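You operate a simulated robot arm through the tools that you are given. There is no shell and no other tool. Be economical: measure what you need, move in short steps, check, and stop when the job is done.

Carry out the task below with a simulated two-armed robot. There is one attempt and no reset: what you move stays moved.

Task
Hang the napkin over the rack bar and leave the fan running on speed 1.
Fine: fan on its bench facing the rack, bench switch on. Set down upright: fan.
Where things are to end (x, y in the base frame): fan within 60 mm of [-1310, -2970].

The check looks at the end state, three seconds after you hand in, the way a careful person would. Anything else that was tipped, shoved, dropped, spilled or broken makes it a failure. Flat cloth is picked up by pressing the open fingertips on it (5 to 10 N) and closing them slowly along it; thin cloth reads only 2 to 8 mm in the jaws.

Robot
Two 7-joint arms with two-finger parallel grippers on one trunk, on a base that drives. Base frame: it is fixed to the floor where the robot stands at the start and does not move with it; the origin is under the middle of the robot, x ahead of it, y to its left, z up. Readings come in mm, degrees, newtons and seconds.
The left shoulder is at the start at [60, 143, 751], the right one opposite. With the tool pointing down near the work surface each hand reaches from about 300 to 740 mm from the robot's upright axis, wherever it stands, measured 20 degrees to its own side. Places, roughly: bench socket switch [-1600, -3100, 1100]; blue napkin [-2000, -2750, 500]; fan [-1250, -3000, 750]; fan bench [-1100, -3100, 400]; fan dial [-1400, -3100, 1000]. Payload 1.57 kg a hand.
The tool frame of a hand sits at the grasp point between the pads (the TCP): z along the fingers, y along the line on which they close. The tips reach 30 mm beyond it. Largest opening 110 mm; finger width 24, thickness 12; the body of the gripper, 48 by 112 mm, starts 78 mm behind the TCP.
Orientation is told as [roll, pitch, yaw] about the base's x, y, z axes, in that order, counted from this pose: with the fingers straight down and closing along the base's y, the tool's x points along the base's -x, its y along +y and its z along -z.

Tools
- The arms move only by the tool step_arm. It takes "left_commands", "right_commands" or both (then of equal length, played together; a hand with none holds still); each is a list of rows, each a list of 7 numbers: the turn, a rotation vector about the tool's x, y, z in degrees, then the shift along the tool's x, y, z in mm, then the finger opening in mm, from 0 to 110. In form: [[rx, ry, rz, dx, dy, dz, claw], ...]. A call has 1 to 10 rows; each row is the pose to reach, as a shift and turn from the pose commanded when the call began, along the tool's axes at that moment. Each row takes 0.2 s and may step no farther than 50 mm and 8.6 degrees from the row before; otherwise, or with a gripper value out of range, the whole call is refused. Where a pose cannot be reached the arm comes as near as it can. A force on the tool above 90 N (or 10 N above the force at the start of the call, whichever is more), or a blocked arm, ends the call early, and 0.2 s more pass. The fingers move at their own pace (about 45 mm/s each) and stop on an object; they squeeze with about 42 N. The grip force told is the motor's: it shows also when the fingers shut on nothing. Time passes only in rows, and 0.2 s behind the last, so rows that repeat a pose let the fingers close. The reply holds the time, the measured pose of the TCP, the force on the tool along the base axes, the opening and the grip force, in the units named above and with some noise, with the torque about the TCP (base axes, N m) and any sound that the robot's microphone picked up, and new pictures: "views" is both (left out), scene, wrist or none (wrist: the cameras of the hands that moved).
- Cameras (640 x 400 px; columns grow to the right, rows downward): "scene" is now at [53.1, 17.1, 1370.8]; the picture's right is [0.20, -0.98, 0.00], its down [-0.68, -0.14, -0.72] and it looks along [0.71, 0.14, -0.69] (base axes); focal length 275 px, centre (320, 200). "left" rides on the left gripper at [70, -16, -141] in its tool frame; the picture's right is [0.23, 0.97, 0.00], its down [-0.86, 0.20, -0.48] and it looks along [-0.47, 0.11, 0.88] (tool axes); focal length 222 px, centre (320, 200). "right" rides on the right gripper at [70, 16, -141] in its tool frame; the picture's right is [-0.23, 0.97, 0.00], its down [-0.85, -0.20, -0.48] and it looks along [-0.47, -0.11, 0.88] (tool axes); focal length 222 px, centre (320, 200). There is no depth. A picture from a camera that has moved, and an enlarged one, comes with that camera's place and axes in the base frame and with its lens.
- raise_lower(by): slides the trunk up (or, below 0, down) by that many mm; the arms and the scene camera ride with it, the base frame stays. It gives what a move gives, with no picture.
- base_move(legs): drives the robot by 1 to 6 legs, each [ahead, left, turn to the left] in mm, mm and degrees, along the robot's own axes; the way and the turn of a leg run together, so that a leg with both is an arc; at most 1500 mm and 180 degrees a leg. The arms and the cameras ride along, it lands a little off, and it stops where it bumps. It gives what a move gives, and a new picture of the scene camera.
- turn_head(pan, tilt): turns the head with the scene camera to pan (to the left, within 86 degrees either way) and tilt (down, from -29 to 69), counted from straight ahead of the robot. It gives what a move gives, and a new picture of the scene camera.
- enlarge(camera, box): a new picture of the part [left, top, right, bottom] of that camera's present view, enlarged. The clock stands still meanwhile.
- hand_in(): hands the job in; it is judged then, once.

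Go step by step. Nothing tells you exact positions but the pictures and the camera data: compare them with the known pose of the tool, close in by small moves and look again before you grip or let go. The budget is 135 turns and 274 pictures, counting those below and the enlarged ones. Unless the task says otherwise, let go and move clear before handing in, and close with one line.

The tools are called after "Emit:" as a command line: name --argument value ..., lists and objects as JSON in quotes. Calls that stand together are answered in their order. step_arm: Moves the arms, as the interface text tells. Its arguments: {"type":"object","properties":{"left_commands":{"type":"array"},"right_commands":{"type":"array"},"views":{"type":"string","enum":["both","scene","wrist","none"]}},"required":[]} The other tools are called the same way: raise_lower (by) slides the trunk up or down; base_move (legs) drives the base; turn_head (pan, tilt) turns the head that bears the scene camera; enlarge (camera, box) takes an enlarged picture of a part of a camera's view; hand_in () hands the job in.

At the start:

```text
clock: 0.0
left_tcp_pos: [467.1, 253.6, 728.2]
left_orientation: [-0.1, 0.0, 0.0]
left_contact_force: [-0.3, 0.1, 0.3]
left_wrist_torque: [-0.02, 0.03, 0.02]
left_width: 110.2
left_grip_force: 0.0
right_tcp_pos: [475.7, -190.0, 749.9]
right_orientation: [0.0, 0.0, 0.1]
right_contact_force: [0.3, 0.3, 0.0]
right_wrist_torque: [0.01, -0.06, 0.03]
right_width: 110.0
right_grip_force: 0.0
trunk travel left (down, up): [-350.0, 240.0]
robot x, y, heading: [0.5, -0.3, -0.0]
head pan, tilt: [11.3, 43.9]
```

scene: 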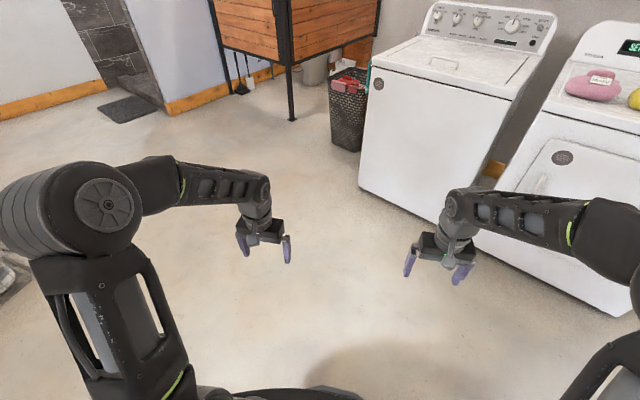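
right: 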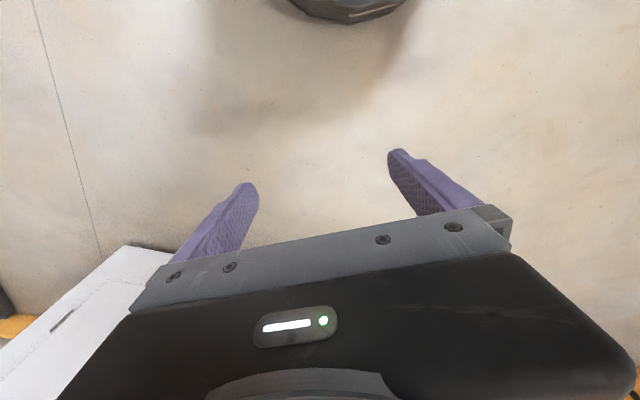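
left: 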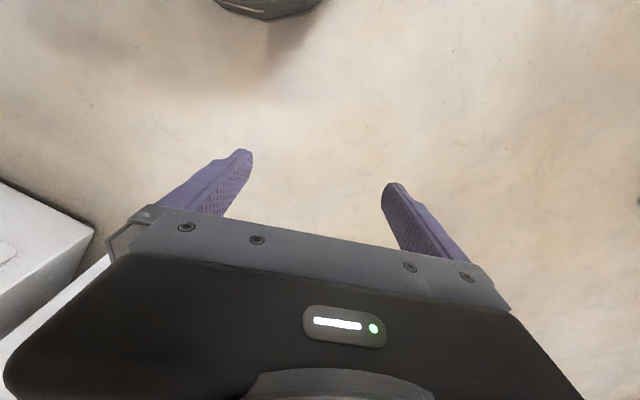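

I see a laundry room ahead; the fan bench is behind and to the right. I'll look around to the right first.

Emit:
turn_head --pan -86 --tilt 25

Emit:
turn_head --pan 86 --tilt 25

```text
clock: 1.7
left_tcp_pos: [466.5, 253.3, 728.6]
left_orientation: [0.0, 0.0, 0.0]
left_contact_force: [0.7, 0.1, -0.3]
left_wrist_torque: [-0.01, -0.02, -0.01]
left_width: 110.0
left_grip_force: 0.1
right_tcp_pos: [475.8, -189.5, 749.4]
right_orientation: [0.0, 0.1, 0.0]
right_contact_force: [0.0, -0.5, 0.3]
right_wrist_torque: [-0.01, 0.01, 0.0]
right_width: 110.0
right_grip_force: 0.1
trunk travel left (down, up): [-350.0, 240.0]
robot x, y, heading: [-0.1, 3.3, -0.1]
head pan, tilt: [-85.9, 25.0]
camera scene: at [-20.9, -91.0, 1399.8], right [-1.0, -0.07, 0.0], down [-0.03, 0.42, -0.91], along [0.06, -0.9, -0.42], focal length 275 px, centre (320, 200)
```

scene: 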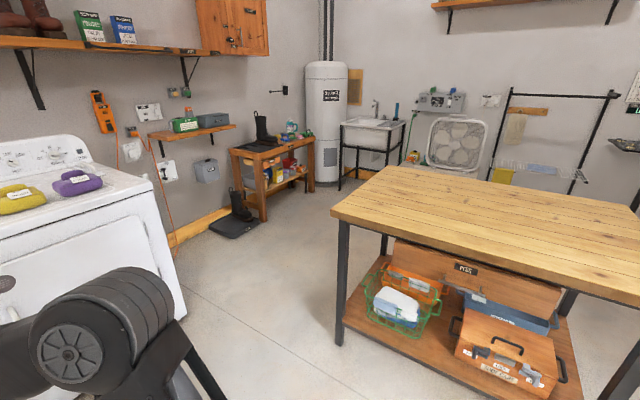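

```text
clock: 4.3
left_tcp_pos: [466.4, 252.3, 728.9]
left_orientation: [0.0, 0.0, -0.1]
left_contact_force: [1.2, -0.9, 0.2]
left_wrist_torque: [-0.01, -0.03, -0.01]
left_width: 110.0
left_grip_force: 0.0
right_tcp_pos: [477.6, -190.6, 750.3]
right_orientation: [0.0, 0.1, 0.0]
right_contact_force: [0.2, 0.3, -0.6]
right_wrist_torque: [-0.01, -0.01, -0.02]
right_width: 110.1
right_grip_force: 0.0
trunk travel left (down, up): [-350.0, 240.0]
robot x, y, heading: [0.1, -0.9, -0.2]
head pan, tilt: [85.9, 25.0]
camera scene: at [-20.9, 92.8, 1399.8], right [1.0, -0.07, 0.0], down [-0.03, -0.42, -0.91], along [0.06, 0.9, -0.42], focal length 275 px, centre (320, 200)
```

scene: 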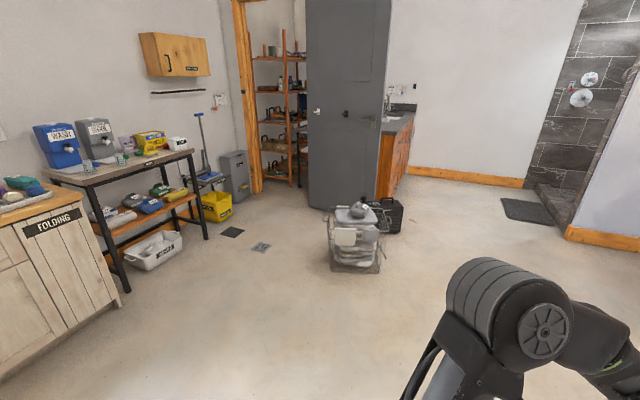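

The fan and rack are on the far wall (y≈-3200), past a worktable whose left corner is near (-5,-1120). I'll turn right, sidestep clear of the table and drive down the gap.

Emit:
base_move --legs '[[0, 0, -90], [0, 380, 0], [1300, 0, 0]]'

Emit:
turn_head --pan -35 --tilt 20

```text
clock: 16.7
left_tcp_pos: [627.1, -1777.8, 728.1]
left_orientation: [0.0, 0.0, -89.4]
left_contact_force: [0.1, -0.2, 1.0]
left_wrist_torque: [0.02, 0.03, 0.01]
left_width: 109.9
left_grip_force: 0.1
right_tcp_pos: [183.6, -1791.7, 750.4]
right_orientation: [0.0, -0.1, -89.4]
right_contact_force: [-0.1, -0.5, -0.6]
right_wrist_torque: [0.0, 0.01, 0.02]
right_width: 110.0
right_grip_force: 0.0
trunk travel left (down, up): [-350.0, 240.0]
robot x, y, heading: [370.5, -1313.3, -89.5]
head pan, tilt: [85.9, 25.0]
camera scene: at [462.5, -1288.9, 1399.8], right [-0.06, -1.0, 0.0], down [-0.42, 0.03, -0.91], along [0.9, -0.05, -0.42], focal length 275 px, centre (320, 200)
```

scene: 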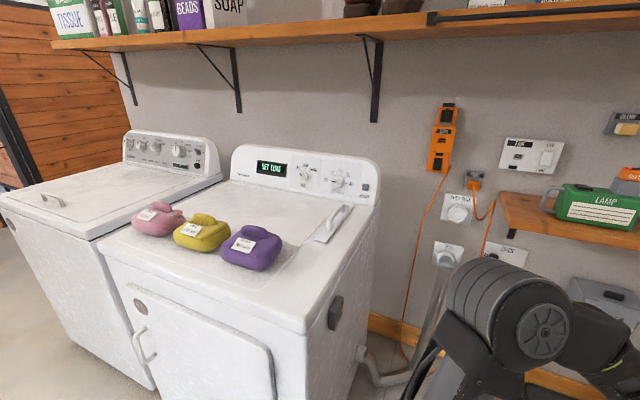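

```text
clock: 18.8
left_tcp_pos: [626.0, -1777.2, 728.6]
left_orientation: [0.1, 0.0, -89.4]
left_contact_force: [0.7, 0.1, -0.5]
left_wrist_torque: [-0.01, -0.02, 0.03]
left_width: 109.9
left_grip_force: 0.1
right_tcp_pos: [183.6, -1791.7, 749.0]
right_orientation: [0.0, 0.0, -89.5]
right_contact_force: [-0.1, 0.4, -0.2]
right_wrist_torque: [-0.03, 0.0, -0.02]
right_width: 110.2
right_grip_force: 0.1
trunk travel left (down, up): [-350.0, 240.0]
robot x, y, heading: [366.4, -1315.5, -89.3]
head pan, tilt: [-35.0, 20.0]
camera scene: at [318.0, -1360.2, 1407.9], right [-0.83, 0.56, 0.0], down [0.19, 0.28, -0.94], along [-0.53, -0.78, -0.34], focal length 275 px, centre (320, 200)
```

scene: 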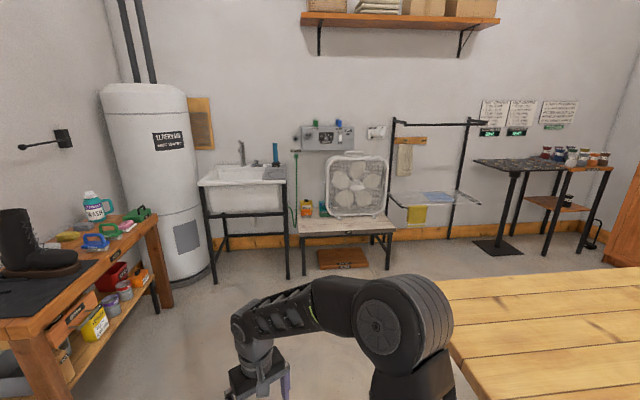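

The room is rotated about 28° to the base frame; fan bench and rack stand against the far wall. I'll drive past the table corner, square to the wall, and stop short of the bench.

Emit:
base_move --legs '[[650, -200, 0], [0, 0, -28], [600, 0, 0], [0, -750, 0]]'

Emit:
turn_head --pan 0 --tilt 25

```text
clock: 30.5
left_tcp_pos: [-733.2, -2700.7, 730.1]
left_orientation: [0.0, 0.0, -117.1]
left_contact_force: [-0.4, -0.1, -0.5]
left_wrist_torque: [-0.01, 0.03, 0.0]
left_width: 110.0
left_grip_force: 0.0
right_tcp_pos: [-1132.2, -2508.0, 750.3]
right_orientation: [-0.1, 0.0, -117.0]
right_contact_force: [-0.9, -0.7, 0.3]
right_wrist_torque: [-0.02, 0.01, 0.04]
right_width: 109.9
right_grip_force: 0.0
trunk travel left (down, up): [-350.0, 240.0]
robot x, y, heading: [-747.4, -2169.8, -117.1]
head pan, tilt: [-35.0, 20.0]
camera scene: at [-811.8, -2186.1, 1407.9], right [-0.47, 0.88, 0.0], down [0.3, 0.16, -0.94], along [-0.83, -0.44, -0.34], focal length 275 px, centre (320, 200)
```

scene: 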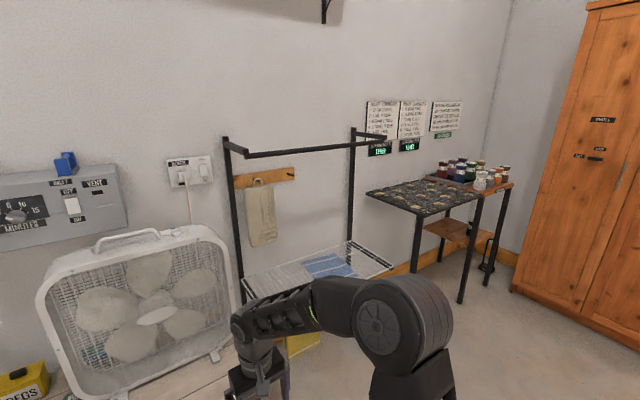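

```text
clock: 31.5
left_tcp_pos: [-733.5, -2700.0, 728.6]
left_orientation: [-0.1, 0.0, -117.0]
left_contact_force: [-0.3, -0.3, -0.2]
left_wrist_torque: [0.01, -0.01, -0.03]
left_width: 109.8
left_grip_force: 0.1
right_tcp_pos: [-1131.4, -2507.2, 749.8]
right_orientation: [0.0, -0.1, -117.2]
right_contact_force: [0.8, 0.0, -0.7]
right_wrist_torque: [-0.01, 0.01, 0.02]
right_width: 109.8
right_grip_force: 0.0
trunk travel left (down, up): [-350.0, 240.0]
robot x, y, heading: [-741.4, -2169.1, -116.7]
head pan, tilt: [0.0, 25.0]
camera scene: at [-771.4, -2224.6, 1399.8], right [-0.89, 0.46, 0.0], down [0.19, 0.38, -0.91], along [-0.41, -0.81, -0.42], focal length 275 px, centre (320, 200)
```

scene: 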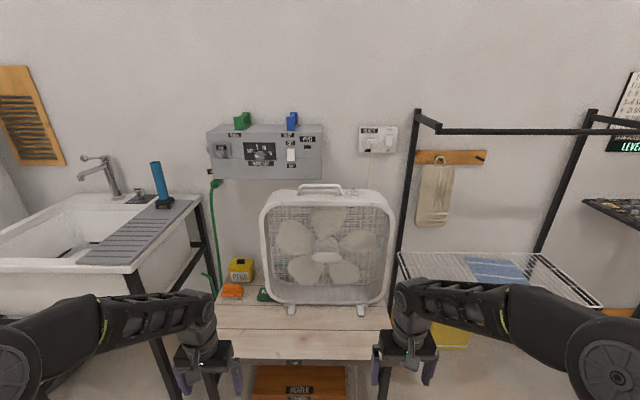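

The bench with the fan, wall boxes, and rack are in view. Let me enlarge for labels and details.

Emit:
enlarge --camera "scene" --box '[200, 100, 420, 238]'

Emit:
enlarge --camera "scene" --box '[380, 90, 640, 320]'

Emit:
enlarge --camera "scene" --box '[200, 175, 420, 330]'

```text
2.90 times, centred on (310, 169) of scene
camera zoom: at [-771.4, -2224.6, 1399.8], right [-0.89, 0.46, 0.0], down [0.19, 0.38, -0.91], along [-0.41, -0.81, -0.42], focal length 798 px, centre (349, 290)
```

zoom: 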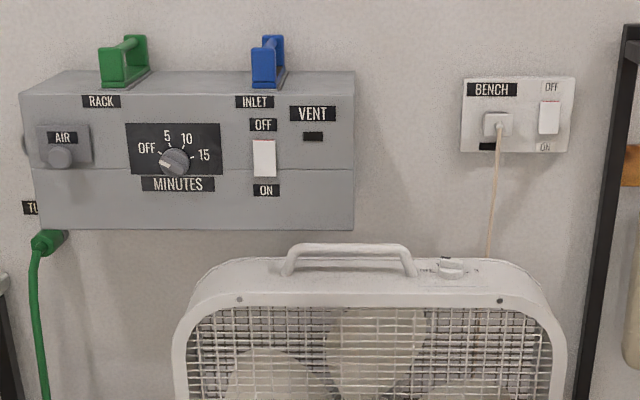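

```text
1.74 times, centred on (510, 205) of scene
camera zoom: at [-771.4, -2224.6, 1399.8], right [-0.89, 0.46, 0.0], down [0.19, 0.38, -0.91], along [-0.41, -0.81, -0.42], focal length 479 px, centre (-10, 191)
```

zoom: 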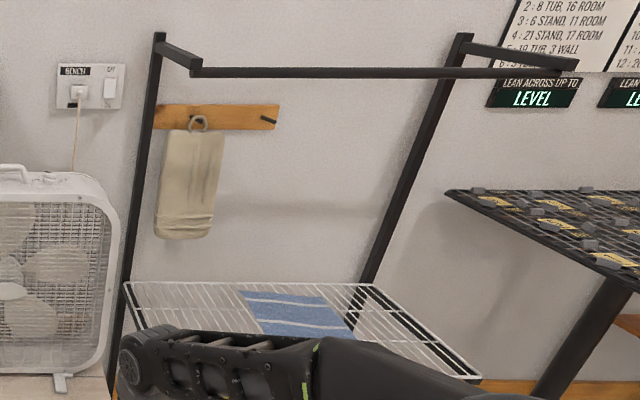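

```text
2.58 times, centred on (310, 252) of scene
camera zoom: at [-771.4, -2224.6, 1399.8], right [-0.89, 0.46, 0.0], down [0.19, 0.38, -0.91], along [-0.41, -0.81, -0.42], focal length 711 px, centre (346, 64)
```

zoom: 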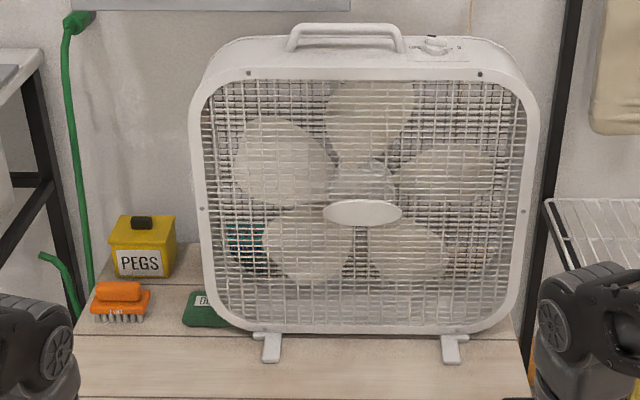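

Fan has a top dial at its right; it currently faces me, so it needs turning to face the rack. I check the switch and dial state closely.

Emit:
enlarge --camera "scene" --box '[350, 115, 406, 160]'

Emit:
enlarge --camera "scene" --box '[290, 175, 400, 215]'

```text
8.89 times, centred on (378, 138) of scene
camera zoom: at [-771.4, -2224.6, 1399.8], right [-0.89, 0.46, 0.0], down [0.19, 0.38, -0.91], along [-0.41, -0.81, -0.42], focal length 2448 px, centre (-196, 756)
```

zoom: 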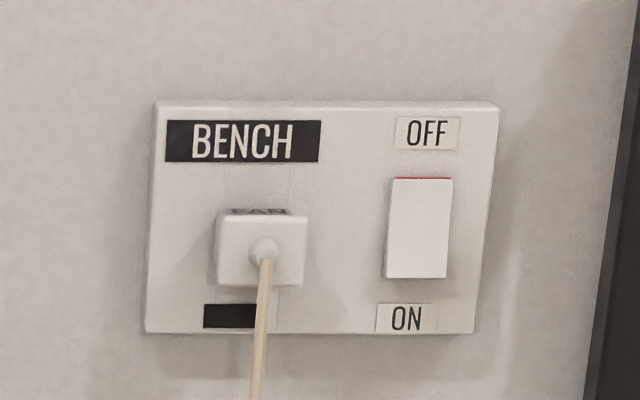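

```text
5.82 times, centred on (345, 195) of scene
camera zoom: at [-771.4, -2224.6, 1399.8], right [-0.89, 0.46, 0.0], down [0.19, 0.38, -0.91], along [-0.41, -0.81, -0.42], focal length 1603 px, centre (174, 229)
```

zoom: 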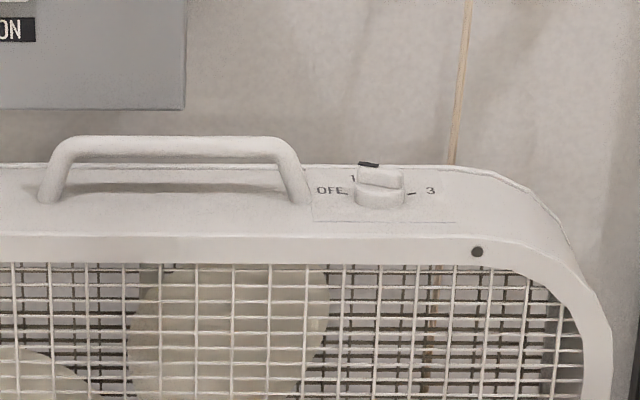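

Unsure of the switch and dial state, so I'll raise the trunk and go closer for better views.

Emit:
raise_lower --by 240

Emit:
base_move --legs '[[270, 0, 0]]'

Emit:
turn_head --pan -10 --tilt 45

Emit:
enlarge --camera "scene" --box '[200, 40, 440, 190]'

```text
clock: 34.0
left_tcp_pos: [-732.3, -2701.3, 968.4]
left_orientation: [0.0, 0.0, -117.1]
left_contact_force: [1.0, -0.8, -0.5]
left_wrist_torque: [-0.04, 0.01, -0.05]
left_width: 109.8
left_grip_force: 0.1
right_tcp_pos: [-1131.8, -2506.8, 989.0]
right_orientation: [-0.1, 0.0, -117.1]
right_contact_force: [-0.5, 0.2, -1.0]
right_wrist_torque: [0.03, 0.0, 0.03]
right_width: 109.9
right_grip_force: 0.1
trunk travel left (down, up): [-590.0, 0.0]
robot x, y, heading: [-745.4, -2169.6, -117.2]
head pan, tilt: [0.0, 25.0]
```

```text
clock: 35.9
left_tcp_pos: [-853.9, -2944.4, 968.7]
left_orientation: [0.0, 0.1, -116.8]
left_contact_force: [-0.6, -1.0, -0.3]
left_wrist_torque: [0.03, 0.01, -0.01]
left_width: 110.0
left_grip_force: 0.0
right_tcp_pos: [-1253.2, -2752.0, 989.9]
right_orientation: [0.1, 0.0, -116.8]
right_contact_force: [-0.4, 0.0, -0.8]
right_wrist_torque: [0.04, -0.03, -0.01]
right_width: 109.8
right_grip_force: 0.0
trunk travel left (down, up): [-590.0, 0.0]
robot x, y, heading: [-870.8, -2413.3, -116.8]
head pan, tilt: [0.0, 25.0]
camera scene: at [-895.0, -2468.4, 1639.8], right [-0.89, 0.45, 0.0], down [0.19, 0.38, -0.91], along [-0.41, -0.81, -0.42], focal length 275 px, centre (320, 200)
```

scene: 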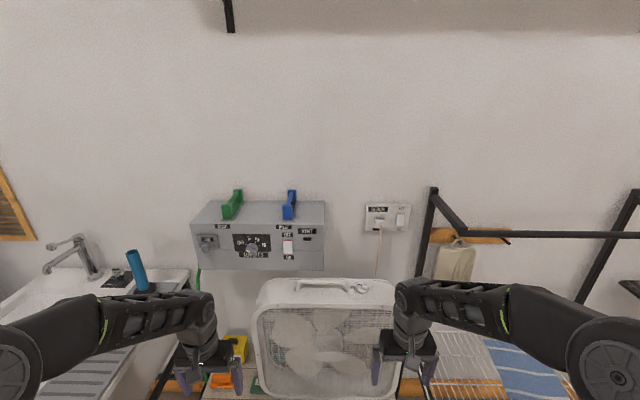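

```text
clock: 36.7
left_tcp_pos: [-853.9, -2943.4, 968.5]
left_orientation: [0.1, 0.1, -116.7]
left_contact_force: [-0.2, -0.9, -0.1]
left_wrist_torque: [0.03, 0.0, -0.01]
left_width: 109.8
left_grip_force: 0.0
right_tcp_pos: [-1253.8, -2751.2, 989.5]
right_orientation: [0.1, 0.0, -117.0]
right_contact_force: [0.6, 0.2, 1.3]
right_wrist_torque: [-0.02, 0.0, 0.02]
right_width: 110.0
right_grip_force: 0.1
trunk travel left (down, up): [-590.0, 0.0]
robot x, y, heading: [-864.4, -2412.4, -116.8]
head pan, tilt: [-10.0, 45.0]
camera scene: at [-901.6, -2450.2, 1609.3], right [-0.8, 0.6, 0.0], down [0.42, 0.57, -0.71], along [-0.42, -0.57, -0.71], focal length 275 px, centre (320, 200)
```

scene: 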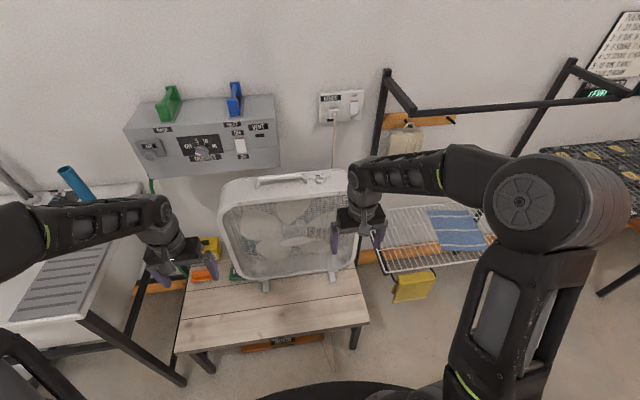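

```text
2.67 times, centred on (320, 115) of scene
camera zoom: at [-901.6, -2450.2, 1609.3], right [-0.8, 0.6, 0.0], down [0.42, 0.57, -0.71], along [-0.42, -0.57, -0.71], focal length 734 px, centre (320, 427)
```

zoom: 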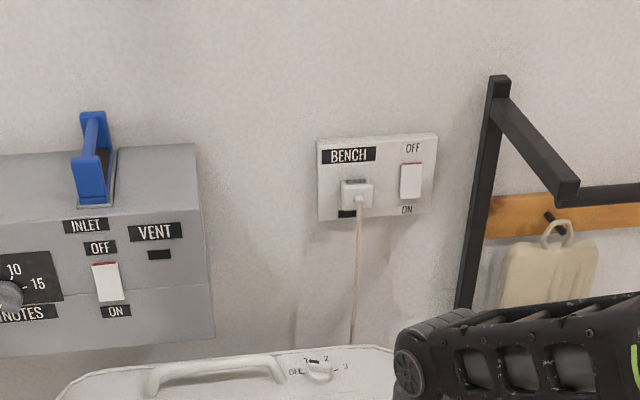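

Emit:
enlarge --camera "scene" --box '[295, 160, 355, 198]'

Emit:
enlarge --camera "scene" --box '[340, 85, 370, 125]'

Emit:
enlarge --camera "scene" --box '[220, 120, 260, 170]'

```text
10.53 times, centred on (325, 179) of scene
camera zoom: at [-901.6, -2450.2, 1609.3], right [-0.8, 0.6, 0.0], down [0.42, 0.57, -0.71], along [-0.42, -0.57, -0.71], focal length 2899 px, centre (267, 421)
```

zoom: 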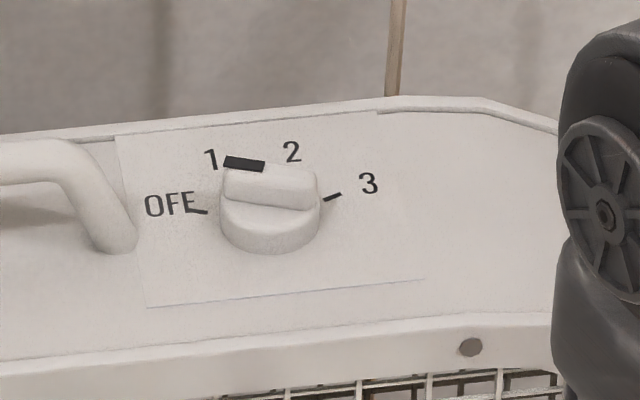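

```text
10.00 times, centred on (355, 105) of scene
camera zoom: at [-901.6, -2450.2, 1609.3], right [-0.8, 0.6, 0.0], down [0.42, 0.57, -0.71], along [-0.42, -0.57, -0.71], focal length 2754 px, centre (-30, 1150)
```

zoom: 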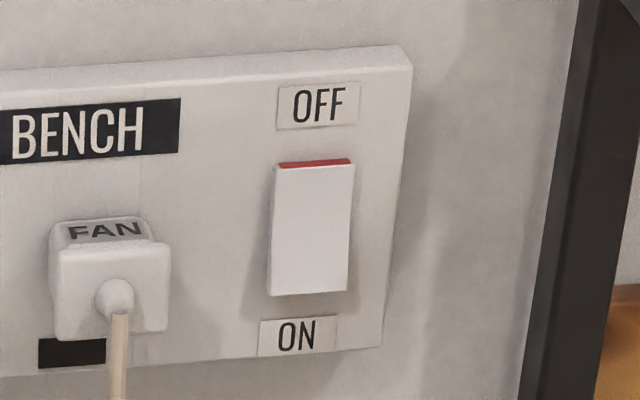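

```text
8.00 times, centred on (240, 145) of scene
camera zoom: at [-901.6, -2450.2, 1609.3], right [-0.8, 0.6, 0.0], down [0.42, 0.57, -0.71], along [-0.42, -0.57, -0.71], focal length 2204 px, centre (960, 640)
```

zoom: 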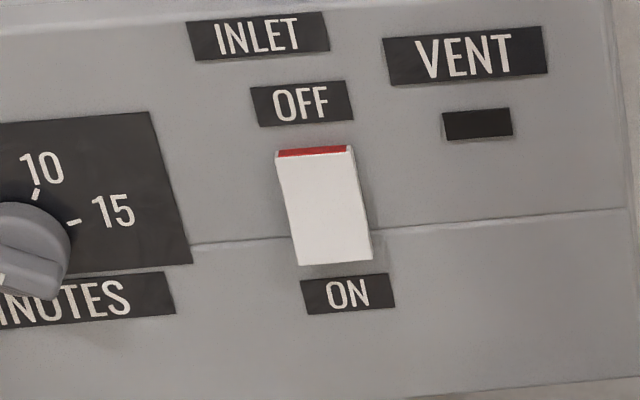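

Emit:
enlarge --camera "right" --box '[0, 0, 640, 400]'

Emit:
enlarge --camera "left" --box '[0, 0, 640, 400]'

```text
1.00 times, centred on (320, 200) of right (not enlarged: the box is as wide or as high as the picture)
camera zoom: at [-1208.1, -2696.6, 1131.3], right [0.77, -0.64, 0.0], down [-0.56, -0.67, 0.48], along [-0.31, -0.37, -0.88], focal length 222 px, centre (320, 200)
```

zoom: 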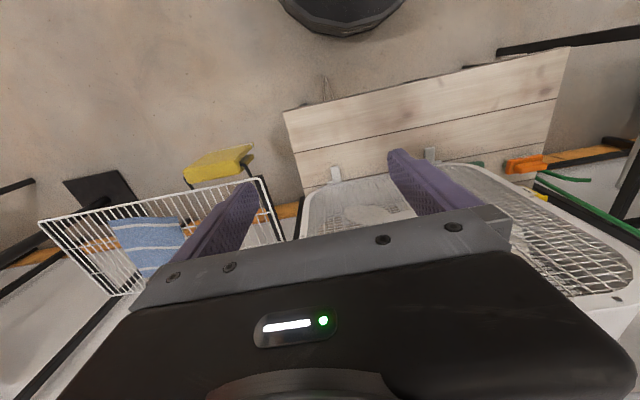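

```text
1.00 times, centred on (320, 200) of left (not enlarged: the box is as wide or as high as the picture)
camera zoom: at [-836.6, -2872.8, 1109.3], right [0.97, -0.24, 0.0], down [-0.21, -0.85, 0.48], along [-0.11, -0.46, -0.88], focal length 222 px, centre (320, 200)
```

zoom: 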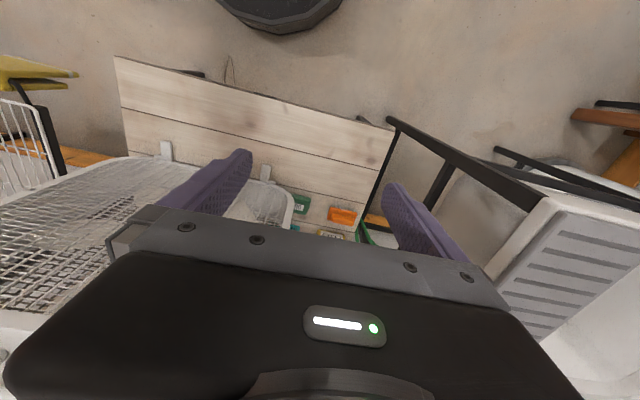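

The wrist cameras are blocked by the gripper ahead; I'll move 90 mm closer and look more steeply at the dial with the head.

Emit:
base_move --legs '[[90, 0, 0]]'

Emit:
turn_head --pan 0 --tilt 60

Emit:
enlarge --camera "scene" --box '[220, 0, 460, 150]'

```text
clock: 37.8
left_tcp_pos: [-894.7, -3023.8, 968.8]
left_orientation: [0.0, 0.1, -116.8]
left_contact_force: [0.5, -0.3, -0.6]
left_wrist_torque: [0.01, -0.03, -0.02]
left_width: 110.1
left_grip_force: 0.0
right_tcp_pos: [-1293.8, -2831.1, 988.5]
right_orientation: [0.1, 0.0, -116.8]
right_contact_force: [-0.2, -0.2, -1.1]
right_wrist_torque: [0.02, 0.01, 0.02]
right_width: 109.9
right_grip_force: 0.1
trunk travel left (down, up): [-590.0, 0.0]
robot x, y, heading: [-911.1, -2493.4, -116.7]
head pan, tilt: [-10.0, 45.0]
camera scene: at [-942.8, -2531.6, 1609.2], right [-0.8, 0.6, 0.0], down [0.42, 0.57, -0.71], along [-0.42, -0.56, -0.71], focal length 275 px, centre (320, 200)
```

scene: 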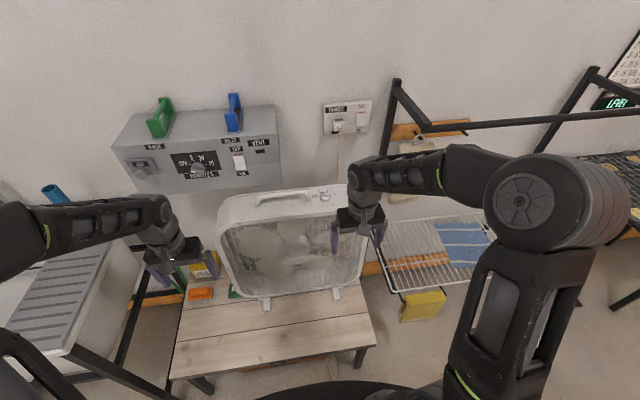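

```text
clock: 38.6
left_tcp_pos: [-894.0, -3022.9, 968.2]
left_orientation: [0.0, 0.0, -116.8]
left_contact_force: [-0.3, -0.8, -0.7]
left_wrist_torque: [-0.01, -0.02, -0.04]
left_width: 109.8
left_grip_force: 0.0
right_tcp_pos: [-1293.8, -2830.2, 990.2]
right_orientation: [0.0, 0.0, -116.9]
right_contact_force: [0.1, -0.3, 0.4]
right_wrist_torque: [-0.03, 0.0, 0.03]
right_width: 109.8
right_grip_force: 0.0
trunk travel left (down, up): [-590.0, 0.0]
robot x, y, heading: [-909.7, -2491.7, -117.0]
head pan, tilt: [0.0, 60.0]
camera scene: at [-923.3, -2524.3, 1589.8], right [-0.89, 0.45, 0.0], down [0.39, 0.77, -0.5], along [-0.23, -0.45, -0.87], focal length 275 px, centre (320, 200)
```

scene: 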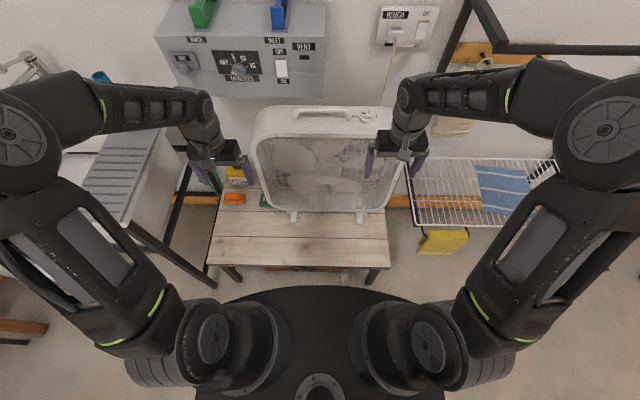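

```text
2.67 times, centred on (340, 75) of scene
camera zoom: at [-923.3, -2524.3, 1589.8], right [-0.89, 0.45, 0.0], down [0.39, 0.77, -0.5], along [-0.23, -0.45, -0.87], focal length 734 px, centre (267, 533)
```

zoom: 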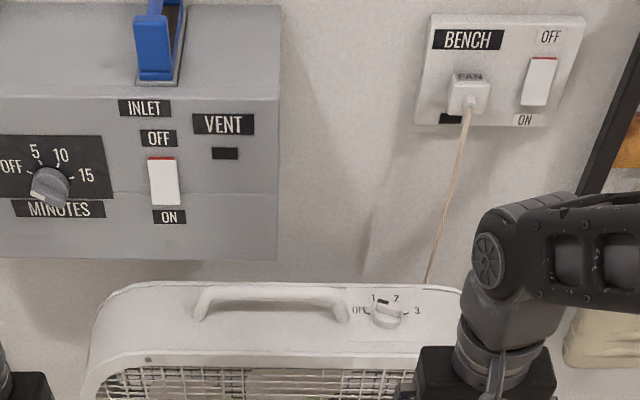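

Emit:
enlarge --camera "scene" --box '[340, 100, 388, 130]'

Emit:
enlarge --camera "scene" --box '[240, 90, 400, 220]'

```text
13.33 times, centred on (364, 115) of scene
camera zoom: at [-923.3, -2524.3, 1589.8], right [-0.89, 0.45, 0.0], down [0.39, 0.77, -0.5], along [-0.23, -0.45, -0.87], focal length 3673 px, centre (-267, 1333)
```

zoom: 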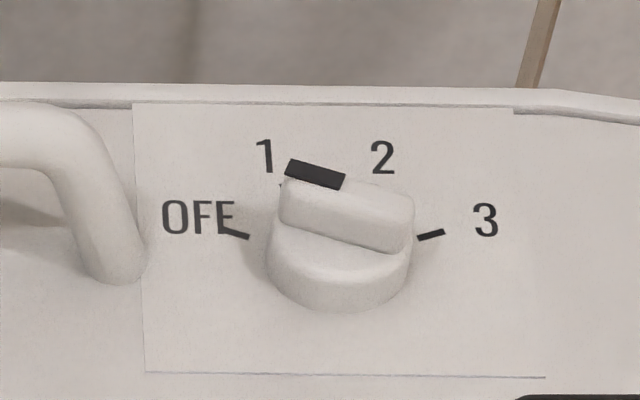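

```text
3.08 times, centred on (320, 155) of scene
camera zoom: at [-923.3, -2524.3, 1589.8], right [-0.89, 0.45, 0.0], down [0.39, 0.77, -0.5], along [-0.23, -0.45, -0.87], focal length 848 px, centre (320, 338)
```

zoom: 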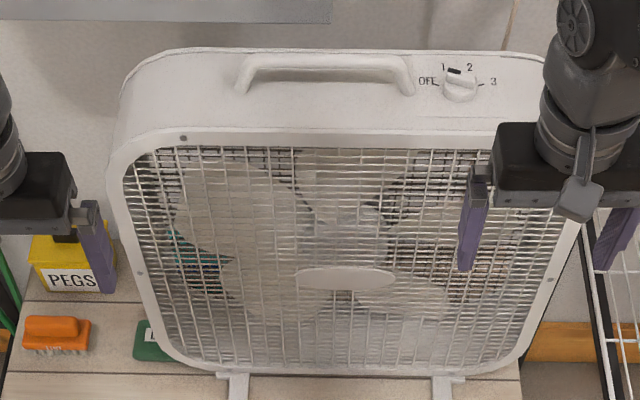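

The black rectangles look like unlit lamps, and the dial's bar appears aligned with OFF. Dial ≈ (-1353,-3052,960). I'll bring the right hand above it, rotated so the fingers close across the bar.

Emit:
step_arm --right_commands '[[0, 0, -8, 0, 0, -50, 80], [0, 0, -16, -25, 5, -95, 70], [0, 0, -24, -60, 11, -95, 70], [0, 0, -32, -95, 18, -95, 70], [0, 0, -40, -130, 25, -95, 70], [0, 0, -48, -160, 31, -95, 70], [0, 0, -56, -190, 38, -95, 70], [0, 0, -64, -215, 44, -95, 70], [0, 0, -72, -225, 47, -95, 70], [0, 0, -74, -225, 47, -95, 70]]' --views "both"

Emit:
enlarge --camera "scene" --box '[280, 60, 440, 160]'

```text
refused: row 2 steps farther than a row can; nothing moved
```

```text
4.00 times, centred on (360, 110) of scene
camera zoom: at [-923.3, -2524.3, 1589.8], right [-0.89, 0.45, 0.0], down [0.39, 0.77, -0.5], along [-0.23, -0.45, -0.87], focal length 1102 px, centre (160, 560)
```

zoom: 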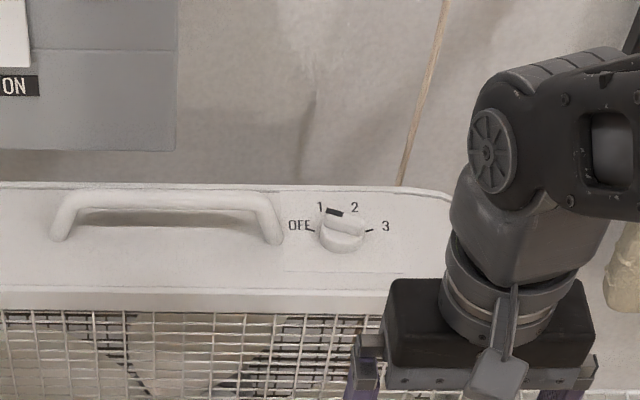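

Emit:
step_arm --right_commands '[[0, 0, -8, 0, 0, -48, 80], [0, 0, -16, -10, 5, -90, 70], [0, 0, -24, -45, 11, -95, 70], [0, 0, -32, -80, 18, -95, 70], [0, 0, -40, -115, 25, -95, 70], [0, 0, -48, -150, 31, -95, 70], [0, 0, -56, -185, 38, -95, 70], [0, 0, -64, -210, 44, -95, 70], [0, 0, -72, -225, 47, -95, 70], [0, 0, -74, -225, 47, -95, 70]]' --views "both"

Emit:
enlarge --camera "scene" --box '[280, 40, 440, 160]'

```text
clock: 40.8
left_tcp_pos: [-893.6, -3022.7, 968.1]
left_orientation: [0.0, 0.1, -116.8]
left_contact_force: [0.1, -0.6, -0.2]
left_wrist_torque: [0.01, 0.02, 0.0]
left_width: 109.9
left_grip_force: 0.1
right_tcp_pos: [-1295.2, -3008.6, 1074.7]
right_orientation: [-0.1, -0.1, -47.0]
right_contact_force: [0.5, -0.3, 0.4]
right_wrist_torque: [0.0, -0.01, -0.03]
right_width: 69.8
right_grip_force: 0.0
right hand out of reach, approached as far as the arm can: row 7, 8, 9, 10
trunk travel left (down, up): [-590.0, 0.0]
robot x, y, heading: [-908.4, -2488.3, -117.1]
head pan, tilt: [0.0, 60.0]
camera scene: at [-923.2, -2525.2, 1589.7], right [-0.89, 0.45, 0.0], down [0.39, 0.77, -0.5], along [-0.23, -0.45, -0.87], focal length 275 px, centre (320, 200)
camera right: at [-1332.0, -2945.5, 1215.1], right [0.87, 0.5, 0.0], down [0.44, -0.76, 0.48], along [0.24, -0.42, -0.88], focal length 222 px, centre (320, 200)
```

scene: 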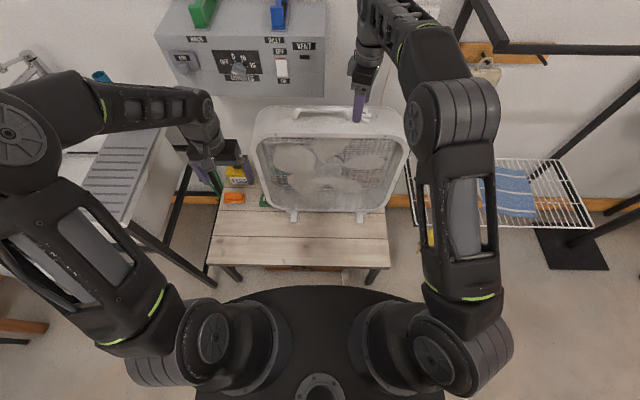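
right: 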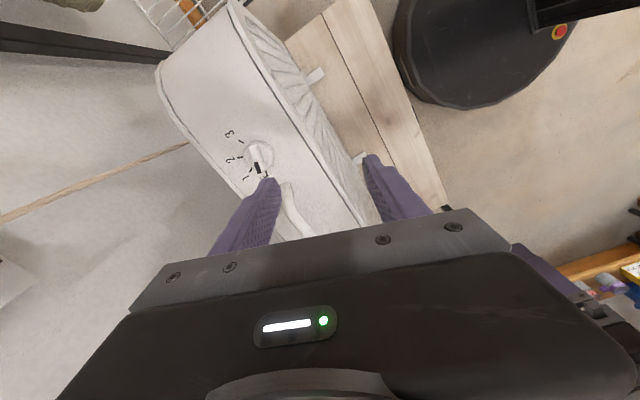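

```text
3.33 times, centred on (360, 100) of scene
camera zoom: at [-923.2, -2525.2, 1589.7], right [-0.89, 0.45, 0.0], down [0.39, 0.77, -0.5], along [-0.23, -0.45, -0.87], focal length 918 px, centre (187, 533)
```

zoom: 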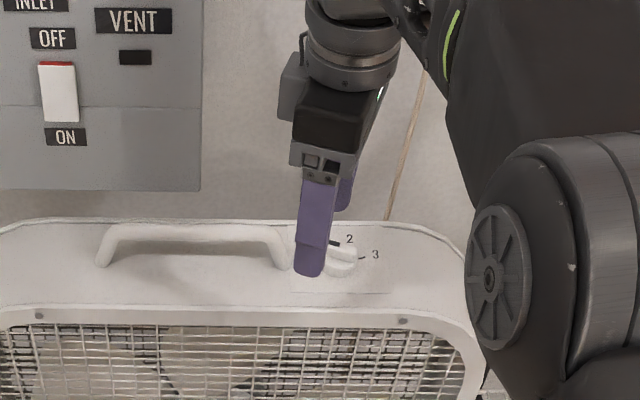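

Emit:
enlarge --camera "right" --box '[200, 110, 320, 200]'

```text
4.44 times, centred on (260, 155) of right
camera zoom: at [-1332.0, -2945.5, 1215.1], right [0.87, 0.5, 0.0], down [0.44, -0.76, 0.48], along [0.24, -0.42, -0.88], focal length 987 px, centre (587, 400)
```

zoom: 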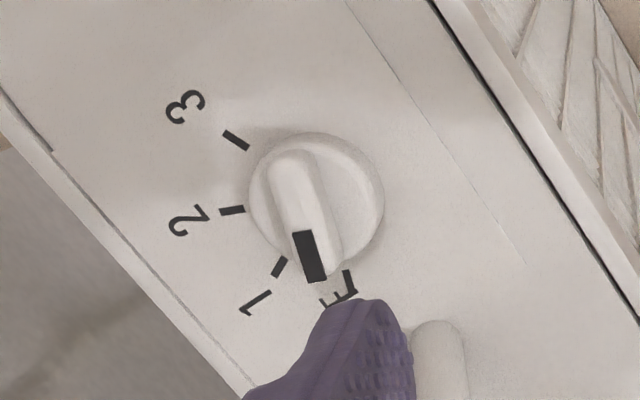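

The wrist view shows clearly that the dial points to OFF (black mark is the pointer). The arm is short of reach; the base top (~210 mm) should slide under the bench edge, so I'll ease 65 mm forward.

Emit:
base_move --legs '[[65, 0, 0]]'

Emit:
enlarge --camera "right" --box '[0, 0, 640, 400]'

```text
clock: 41.8
left_tcp_pos: [-922.7, -3081.1, 967.4]
left_orientation: [-0.1, 0.1, -116.7]
left_contact_force: [0.0, -0.3, -0.1]
left_wrist_torque: [0.02, 0.0, 0.01]
left_width: 110.2
left_grip_force: 0.1
right_tcp_pos: [-1325.2, -3066.5, 1073.6]
right_orientation: [0.0, -0.1, -46.8]
right_contact_force: [-0.5, -0.1, -1.1]
right_wrist_torque: [0.03, -0.03, 0.03]
right_width: 70.1
right_grip_force: 0.0
trunk travel left (down, up): [-590.0, 0.0]
robot x, y, heading: [-939.9, -2548.1, -116.7]
head pan, tilt: [0.0, 60.0]
camera scene: at [-953.3, -2584.0, 1589.7], right [-0.89, 0.45, 0.0], down [0.39, 0.77, -0.5], along [-0.22, -0.45, -0.87], focal length 275 px, centre (320, 200)
```

scene: 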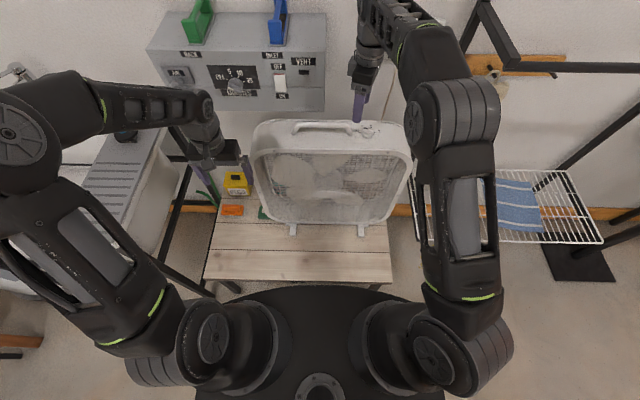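

```text
1.00 times, centred on (320, 200) of right (not enlarged: the box is as wide or as high as the picture)
camera zoom: at [-1361.5, -3004.2, 1214.3], right [0.87, 0.5, 0.0], down [0.44, -0.76, 0.48], along [0.24, -0.41, -0.88], focal length 222 px, centre (320, 200)
```

zoom: 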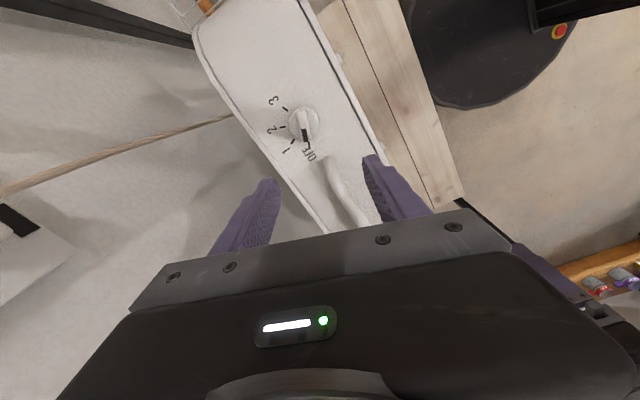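

Dial ≈ (-1355,-3050,960), nearly perpendicular already to the finger closing line. I'll shift over it and descend partway.

Emit:
step_arm --right_commands '[[0, 0, 0, 17, -5, 0, 60], [0, 0, 0, 33, -10, 10, 60], [0, 0, 0, 33, -10, 40, 60], [0, 0, 0, 33, -10, 62, 60]]' --views "both"

Emit:
enlarge --camera "right" --box '[240, 120, 400, 220]'

Emit:
enlarge --camera "scene" --box '[320, 90, 420, 160]'

```text
clock: 42.8
left_tcp_pos: [-922.8, -3079.3, 968.7]
left_orientation: [-0.1, 0.0, -116.8]
left_contact_force: [0.3, -0.8, -0.1]
left_wrist_torque: [0.01, -0.04, 0.03]
left_width: 110.1
left_grip_force: 0.0
right_tcp_pos: [-1354.8, -3047.5, 1011.9]
right_orientation: [-0.2, -0.1, -46.9]
right_contact_force: [0.1, 0.2, -0.1]
right_wrist_torque: [0.0, -0.02, 0.0]
right_width: 60.0
right_grip_force: 0.1
trunk travel left (down, up): [-590.0, 0.0]
robot x, y, heading: [-935.6, -2547.3, -116.8]
head pan, tilt: [0.0, 60.0]
camera scene: at [-952.7, -2582.0, 1589.8], right [-0.89, 0.45, 0.0], down [0.39, 0.77, -0.5], along [-0.23, -0.45, -0.87], focal length 275 px, centre (320, 200)
camera right: at [-1390.9, -2985.0, 1152.9], right [0.87, 0.5, 0.0], down [0.44, -0.76, 0.48], along [0.24, -0.42, -0.88], focal length 222 px, centre (320, 200)
```

scene: 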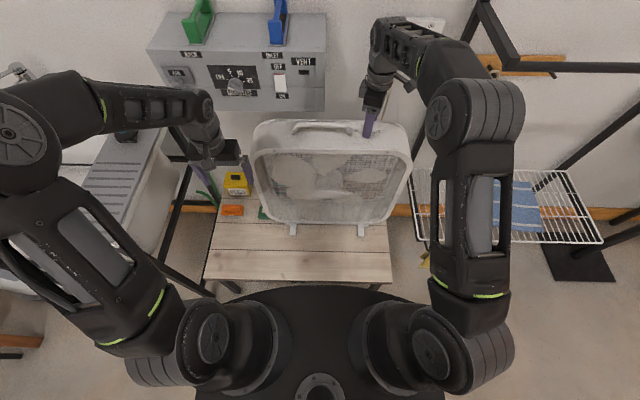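
right: 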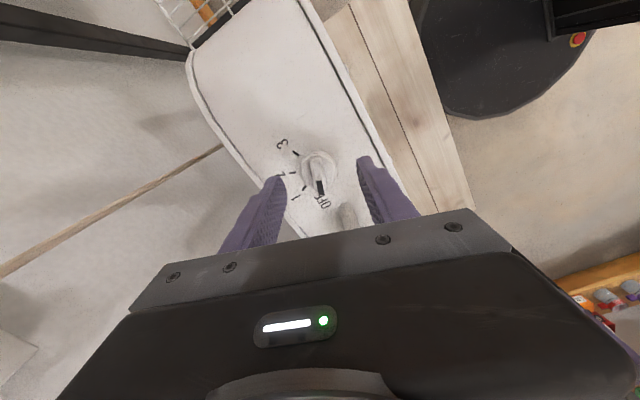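

```text
4.00 times, centred on (320, 170) of right
camera zoom: at [-1390.9, -2985.0, 1152.9], right [0.87, 0.5, 0.0], down [0.44, -0.76, 0.48], along [0.24, -0.42, -0.88], focal length 888 px, centre (320, 320)
```

zoom: 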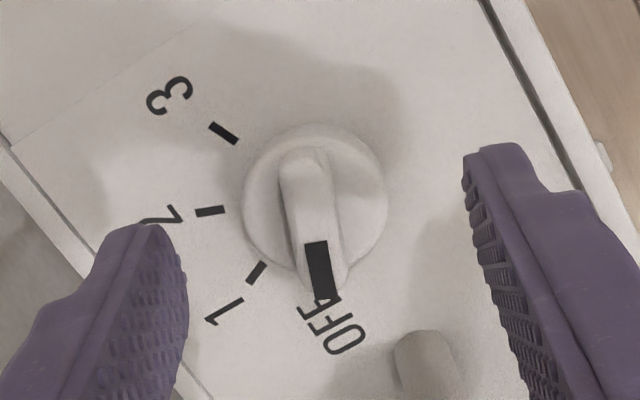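

```text
5.71 times, centred on (370, 125) of scene
camera zoom: at [-952.7, -2582.0, 1589.8], right [-0.89, 0.45, 0.0], down [0.39, 0.77, -0.5], along [-0.23, -0.45, -0.87], focal length 1574 px, centre (34, 629)
```

zoom: 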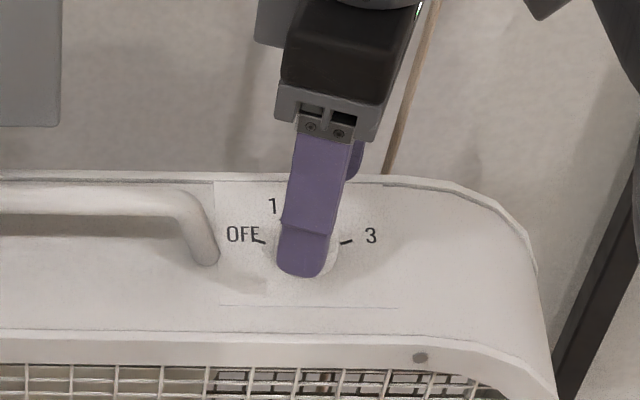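

Emit:
step_arm --right_commands '[[0, 0, 0, -6, -2, 5, 46], [0, 0, 0, -6, -2, 12, 46], [0, 0, 0, -6, -2, 18, 46]]' --views "none"

Emit:
enlarge --camera "right" --box '[240, 120, 400, 220]'

Emit:
enlarge --camera "scene" --box '[320, 90, 420, 160]'

```text
clock: 43.6
left_tcp_pos: [-923.3, -3081.0, 968.7]
left_orientation: [-0.1, 0.0, -116.8]
left_contact_force: [0.4, 0.1, -1.3]
left_wrist_torque: [-0.03, -0.02, 0.0]
left_width: 109.9
left_grip_force: 0.1
right_tcp_pos: [-1350.7, -3053.2, 994.6]
right_orientation: [-0.1, -0.1, -46.8]
right_contact_force: [-0.8, -0.7, 0.4]
right_wrist_torque: [-0.03, 0.01, 0.05]
right_width: 46.0
right_grip_force: 0.1
trunk travel left (down, up): [-590.0, 0.0]
robot x, y, heading: [-939.2, -2550.8, -117.0]
head pan, tilt: [0.0, 60.0]
```

```text
4.00 times, centred on (320, 170) of right
camera zoom: at [-1388.3, -2991.5, 1135.1], right [0.87, 0.5, 0.0], down [0.44, -0.76, 0.48], along [0.24, -0.42, -0.88], focal length 888 px, centre (320, 320)
```

zoom: 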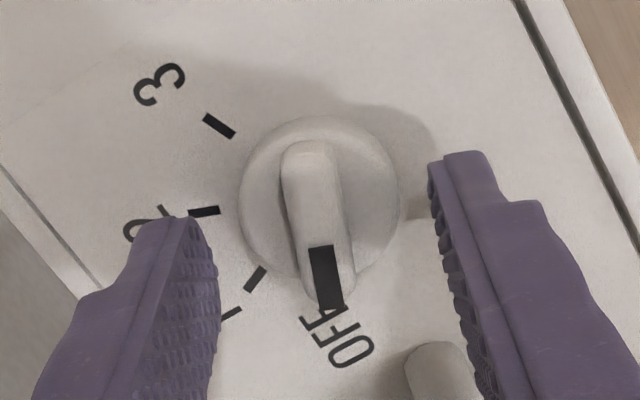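

```text
5.71 times, centred on (370, 125) of scene
camera zoom: at [-952.6, -2582.3, 1589.8], right [-0.89, 0.45, 0.0], down [0.39, 0.77, -0.5], along [-0.23, -0.45, -0.87], focal length 1574 px, centre (34, 629)
```

zoom: 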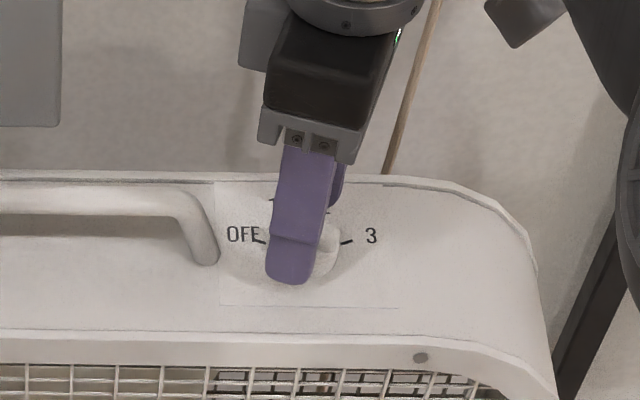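

Emit:
step_arm --right_commands '[[0, 0, 0, -4, 0, 0, 46], [0, 0, 0, -8, 0, 4, 46], [0, 0, 0, -8, 0, 8, 46]]' --views "none"

Emit:
enlarge --camera "right" --box '[240, 120, 400, 220]'

Emit:
enlarge --camera "scene" --box '[320, 90, 420, 160]'

```text
clock: 44.4
left_tcp_pos: [-923.1, -3080.0, 969.4]
left_orientation: [-0.1, 0.0, -116.8]
left_contact_force: [-0.4, 0.5, -0.2]
left_wrist_torque: [0.03, -0.03, -0.01]
left_width: 110.0
left_grip_force: 0.0
right_tcp_pos: [-1345.3, -3060.2, 985.5]
right_orientation: [-0.1, 0.0, -46.8]
right_contact_force: [-0.1, 0.3, -0.7]
right_wrist_torque: [0.02, 0.01, -0.02]
right_width: 45.9
right_grip_force: 0.1
trunk travel left (down, up): [-590.0, 0.0]
robot x, y, heading: [-937.0, -2547.7, -116.7]
head pan, tilt: [0.0, 60.0]
```

```text
4.00 times, centred on (320, 170) of right
camera zoom: at [-1382.6, -2997.7, 1127.2], right [0.87, 0.5, 0.0], down [0.44, -0.76, 0.48], along [0.24, -0.42, -0.88], focal length 888 px, centre (320, 320)
```

zoom: 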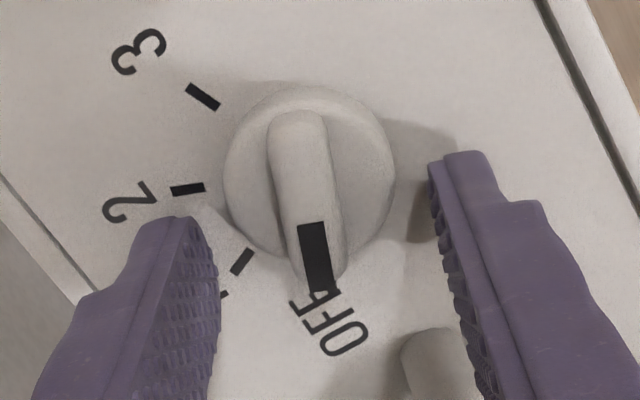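

```text
5.71 times, centred on (370, 125) of scene
camera zoom: at [-952.5, -2582.1, 1589.8], right [-0.89, 0.45, 0.0], down [0.39, 0.77, -0.5], along [-0.23, -0.45, -0.87], focal length 1574 px, centre (34, 629)
```

zoom: 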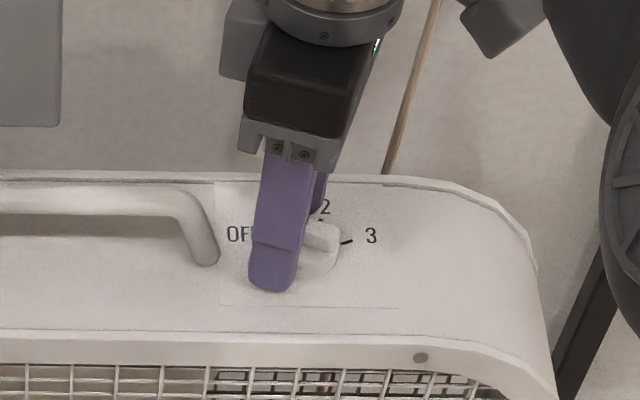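

Scene view suggests I overshot along the bar by ~8 mm; shift back, then check.

Emit:
step_arm --right_commands '[[0, 0, 0, 4, -1, -1, 46], [0, 0, 0, 8, -2, -2, 46]]' --views "none"

Emit:
enlarge --camera "right" --box '[240, 120, 400, 220]'

Emit:
enlarge --camera "scene" --box '[320, 90, 420, 160]'

```text
clock: 45.0
left_tcp_pos: [-923.4, -3079.5, 969.0]
left_orientation: [0.0, 0.1, -116.8]
left_contact_force: [1.1, 0.4, -0.8]
left_wrist_torque: [0.02, 0.04, 0.02]
left_width: 110.2
left_grip_force: 0.0
right_tcp_pos: [-1354.3, -3055.7, 987.3]
right_orientation: [-0.1, -0.1, -46.8]
right_contact_force: [0.6, 0.4, -0.7]
right_wrist_torque: [-0.01, 0.0, 0.02]
right_width: 46.1
right_grip_force: 0.2
trunk travel left (down, up): [-590.0, 0.0]
robot x, y, heading: [-935.7, -2552.3, -116.9]
head pan, tilt: [0.0, 60.0]
```

```text
4.00 times, centred on (320, 170) of right
camera zoom: at [-1390.1, -2992.8, 1129.1], right [0.87, 0.5, 0.0], down [0.44, -0.76, 0.48], along [0.24, -0.42, -0.88], focal length 888 px, centre (320, 320)
```

zoom: 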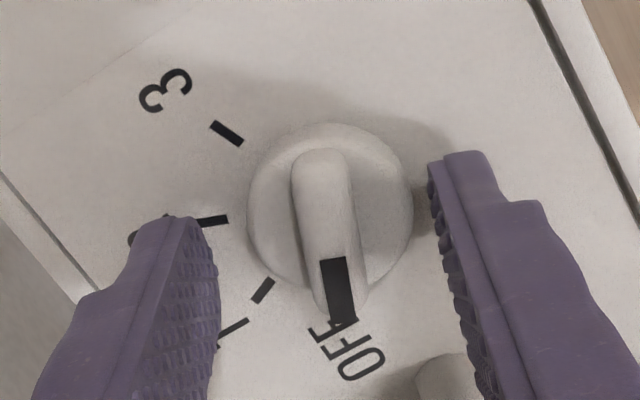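

```text
5.71 times, centred on (370, 125) of scene
camera zoom: at [-952.5, -2582.0, 1589.8], right [-0.89, 0.45, 0.0], down [0.39, 0.77, -0.5], along [-0.23, -0.45, -0.87], focal length 1574 px, centre (34, 629)
```

zoom: 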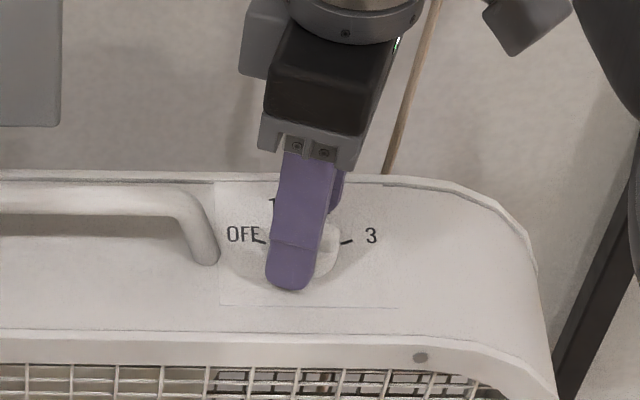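

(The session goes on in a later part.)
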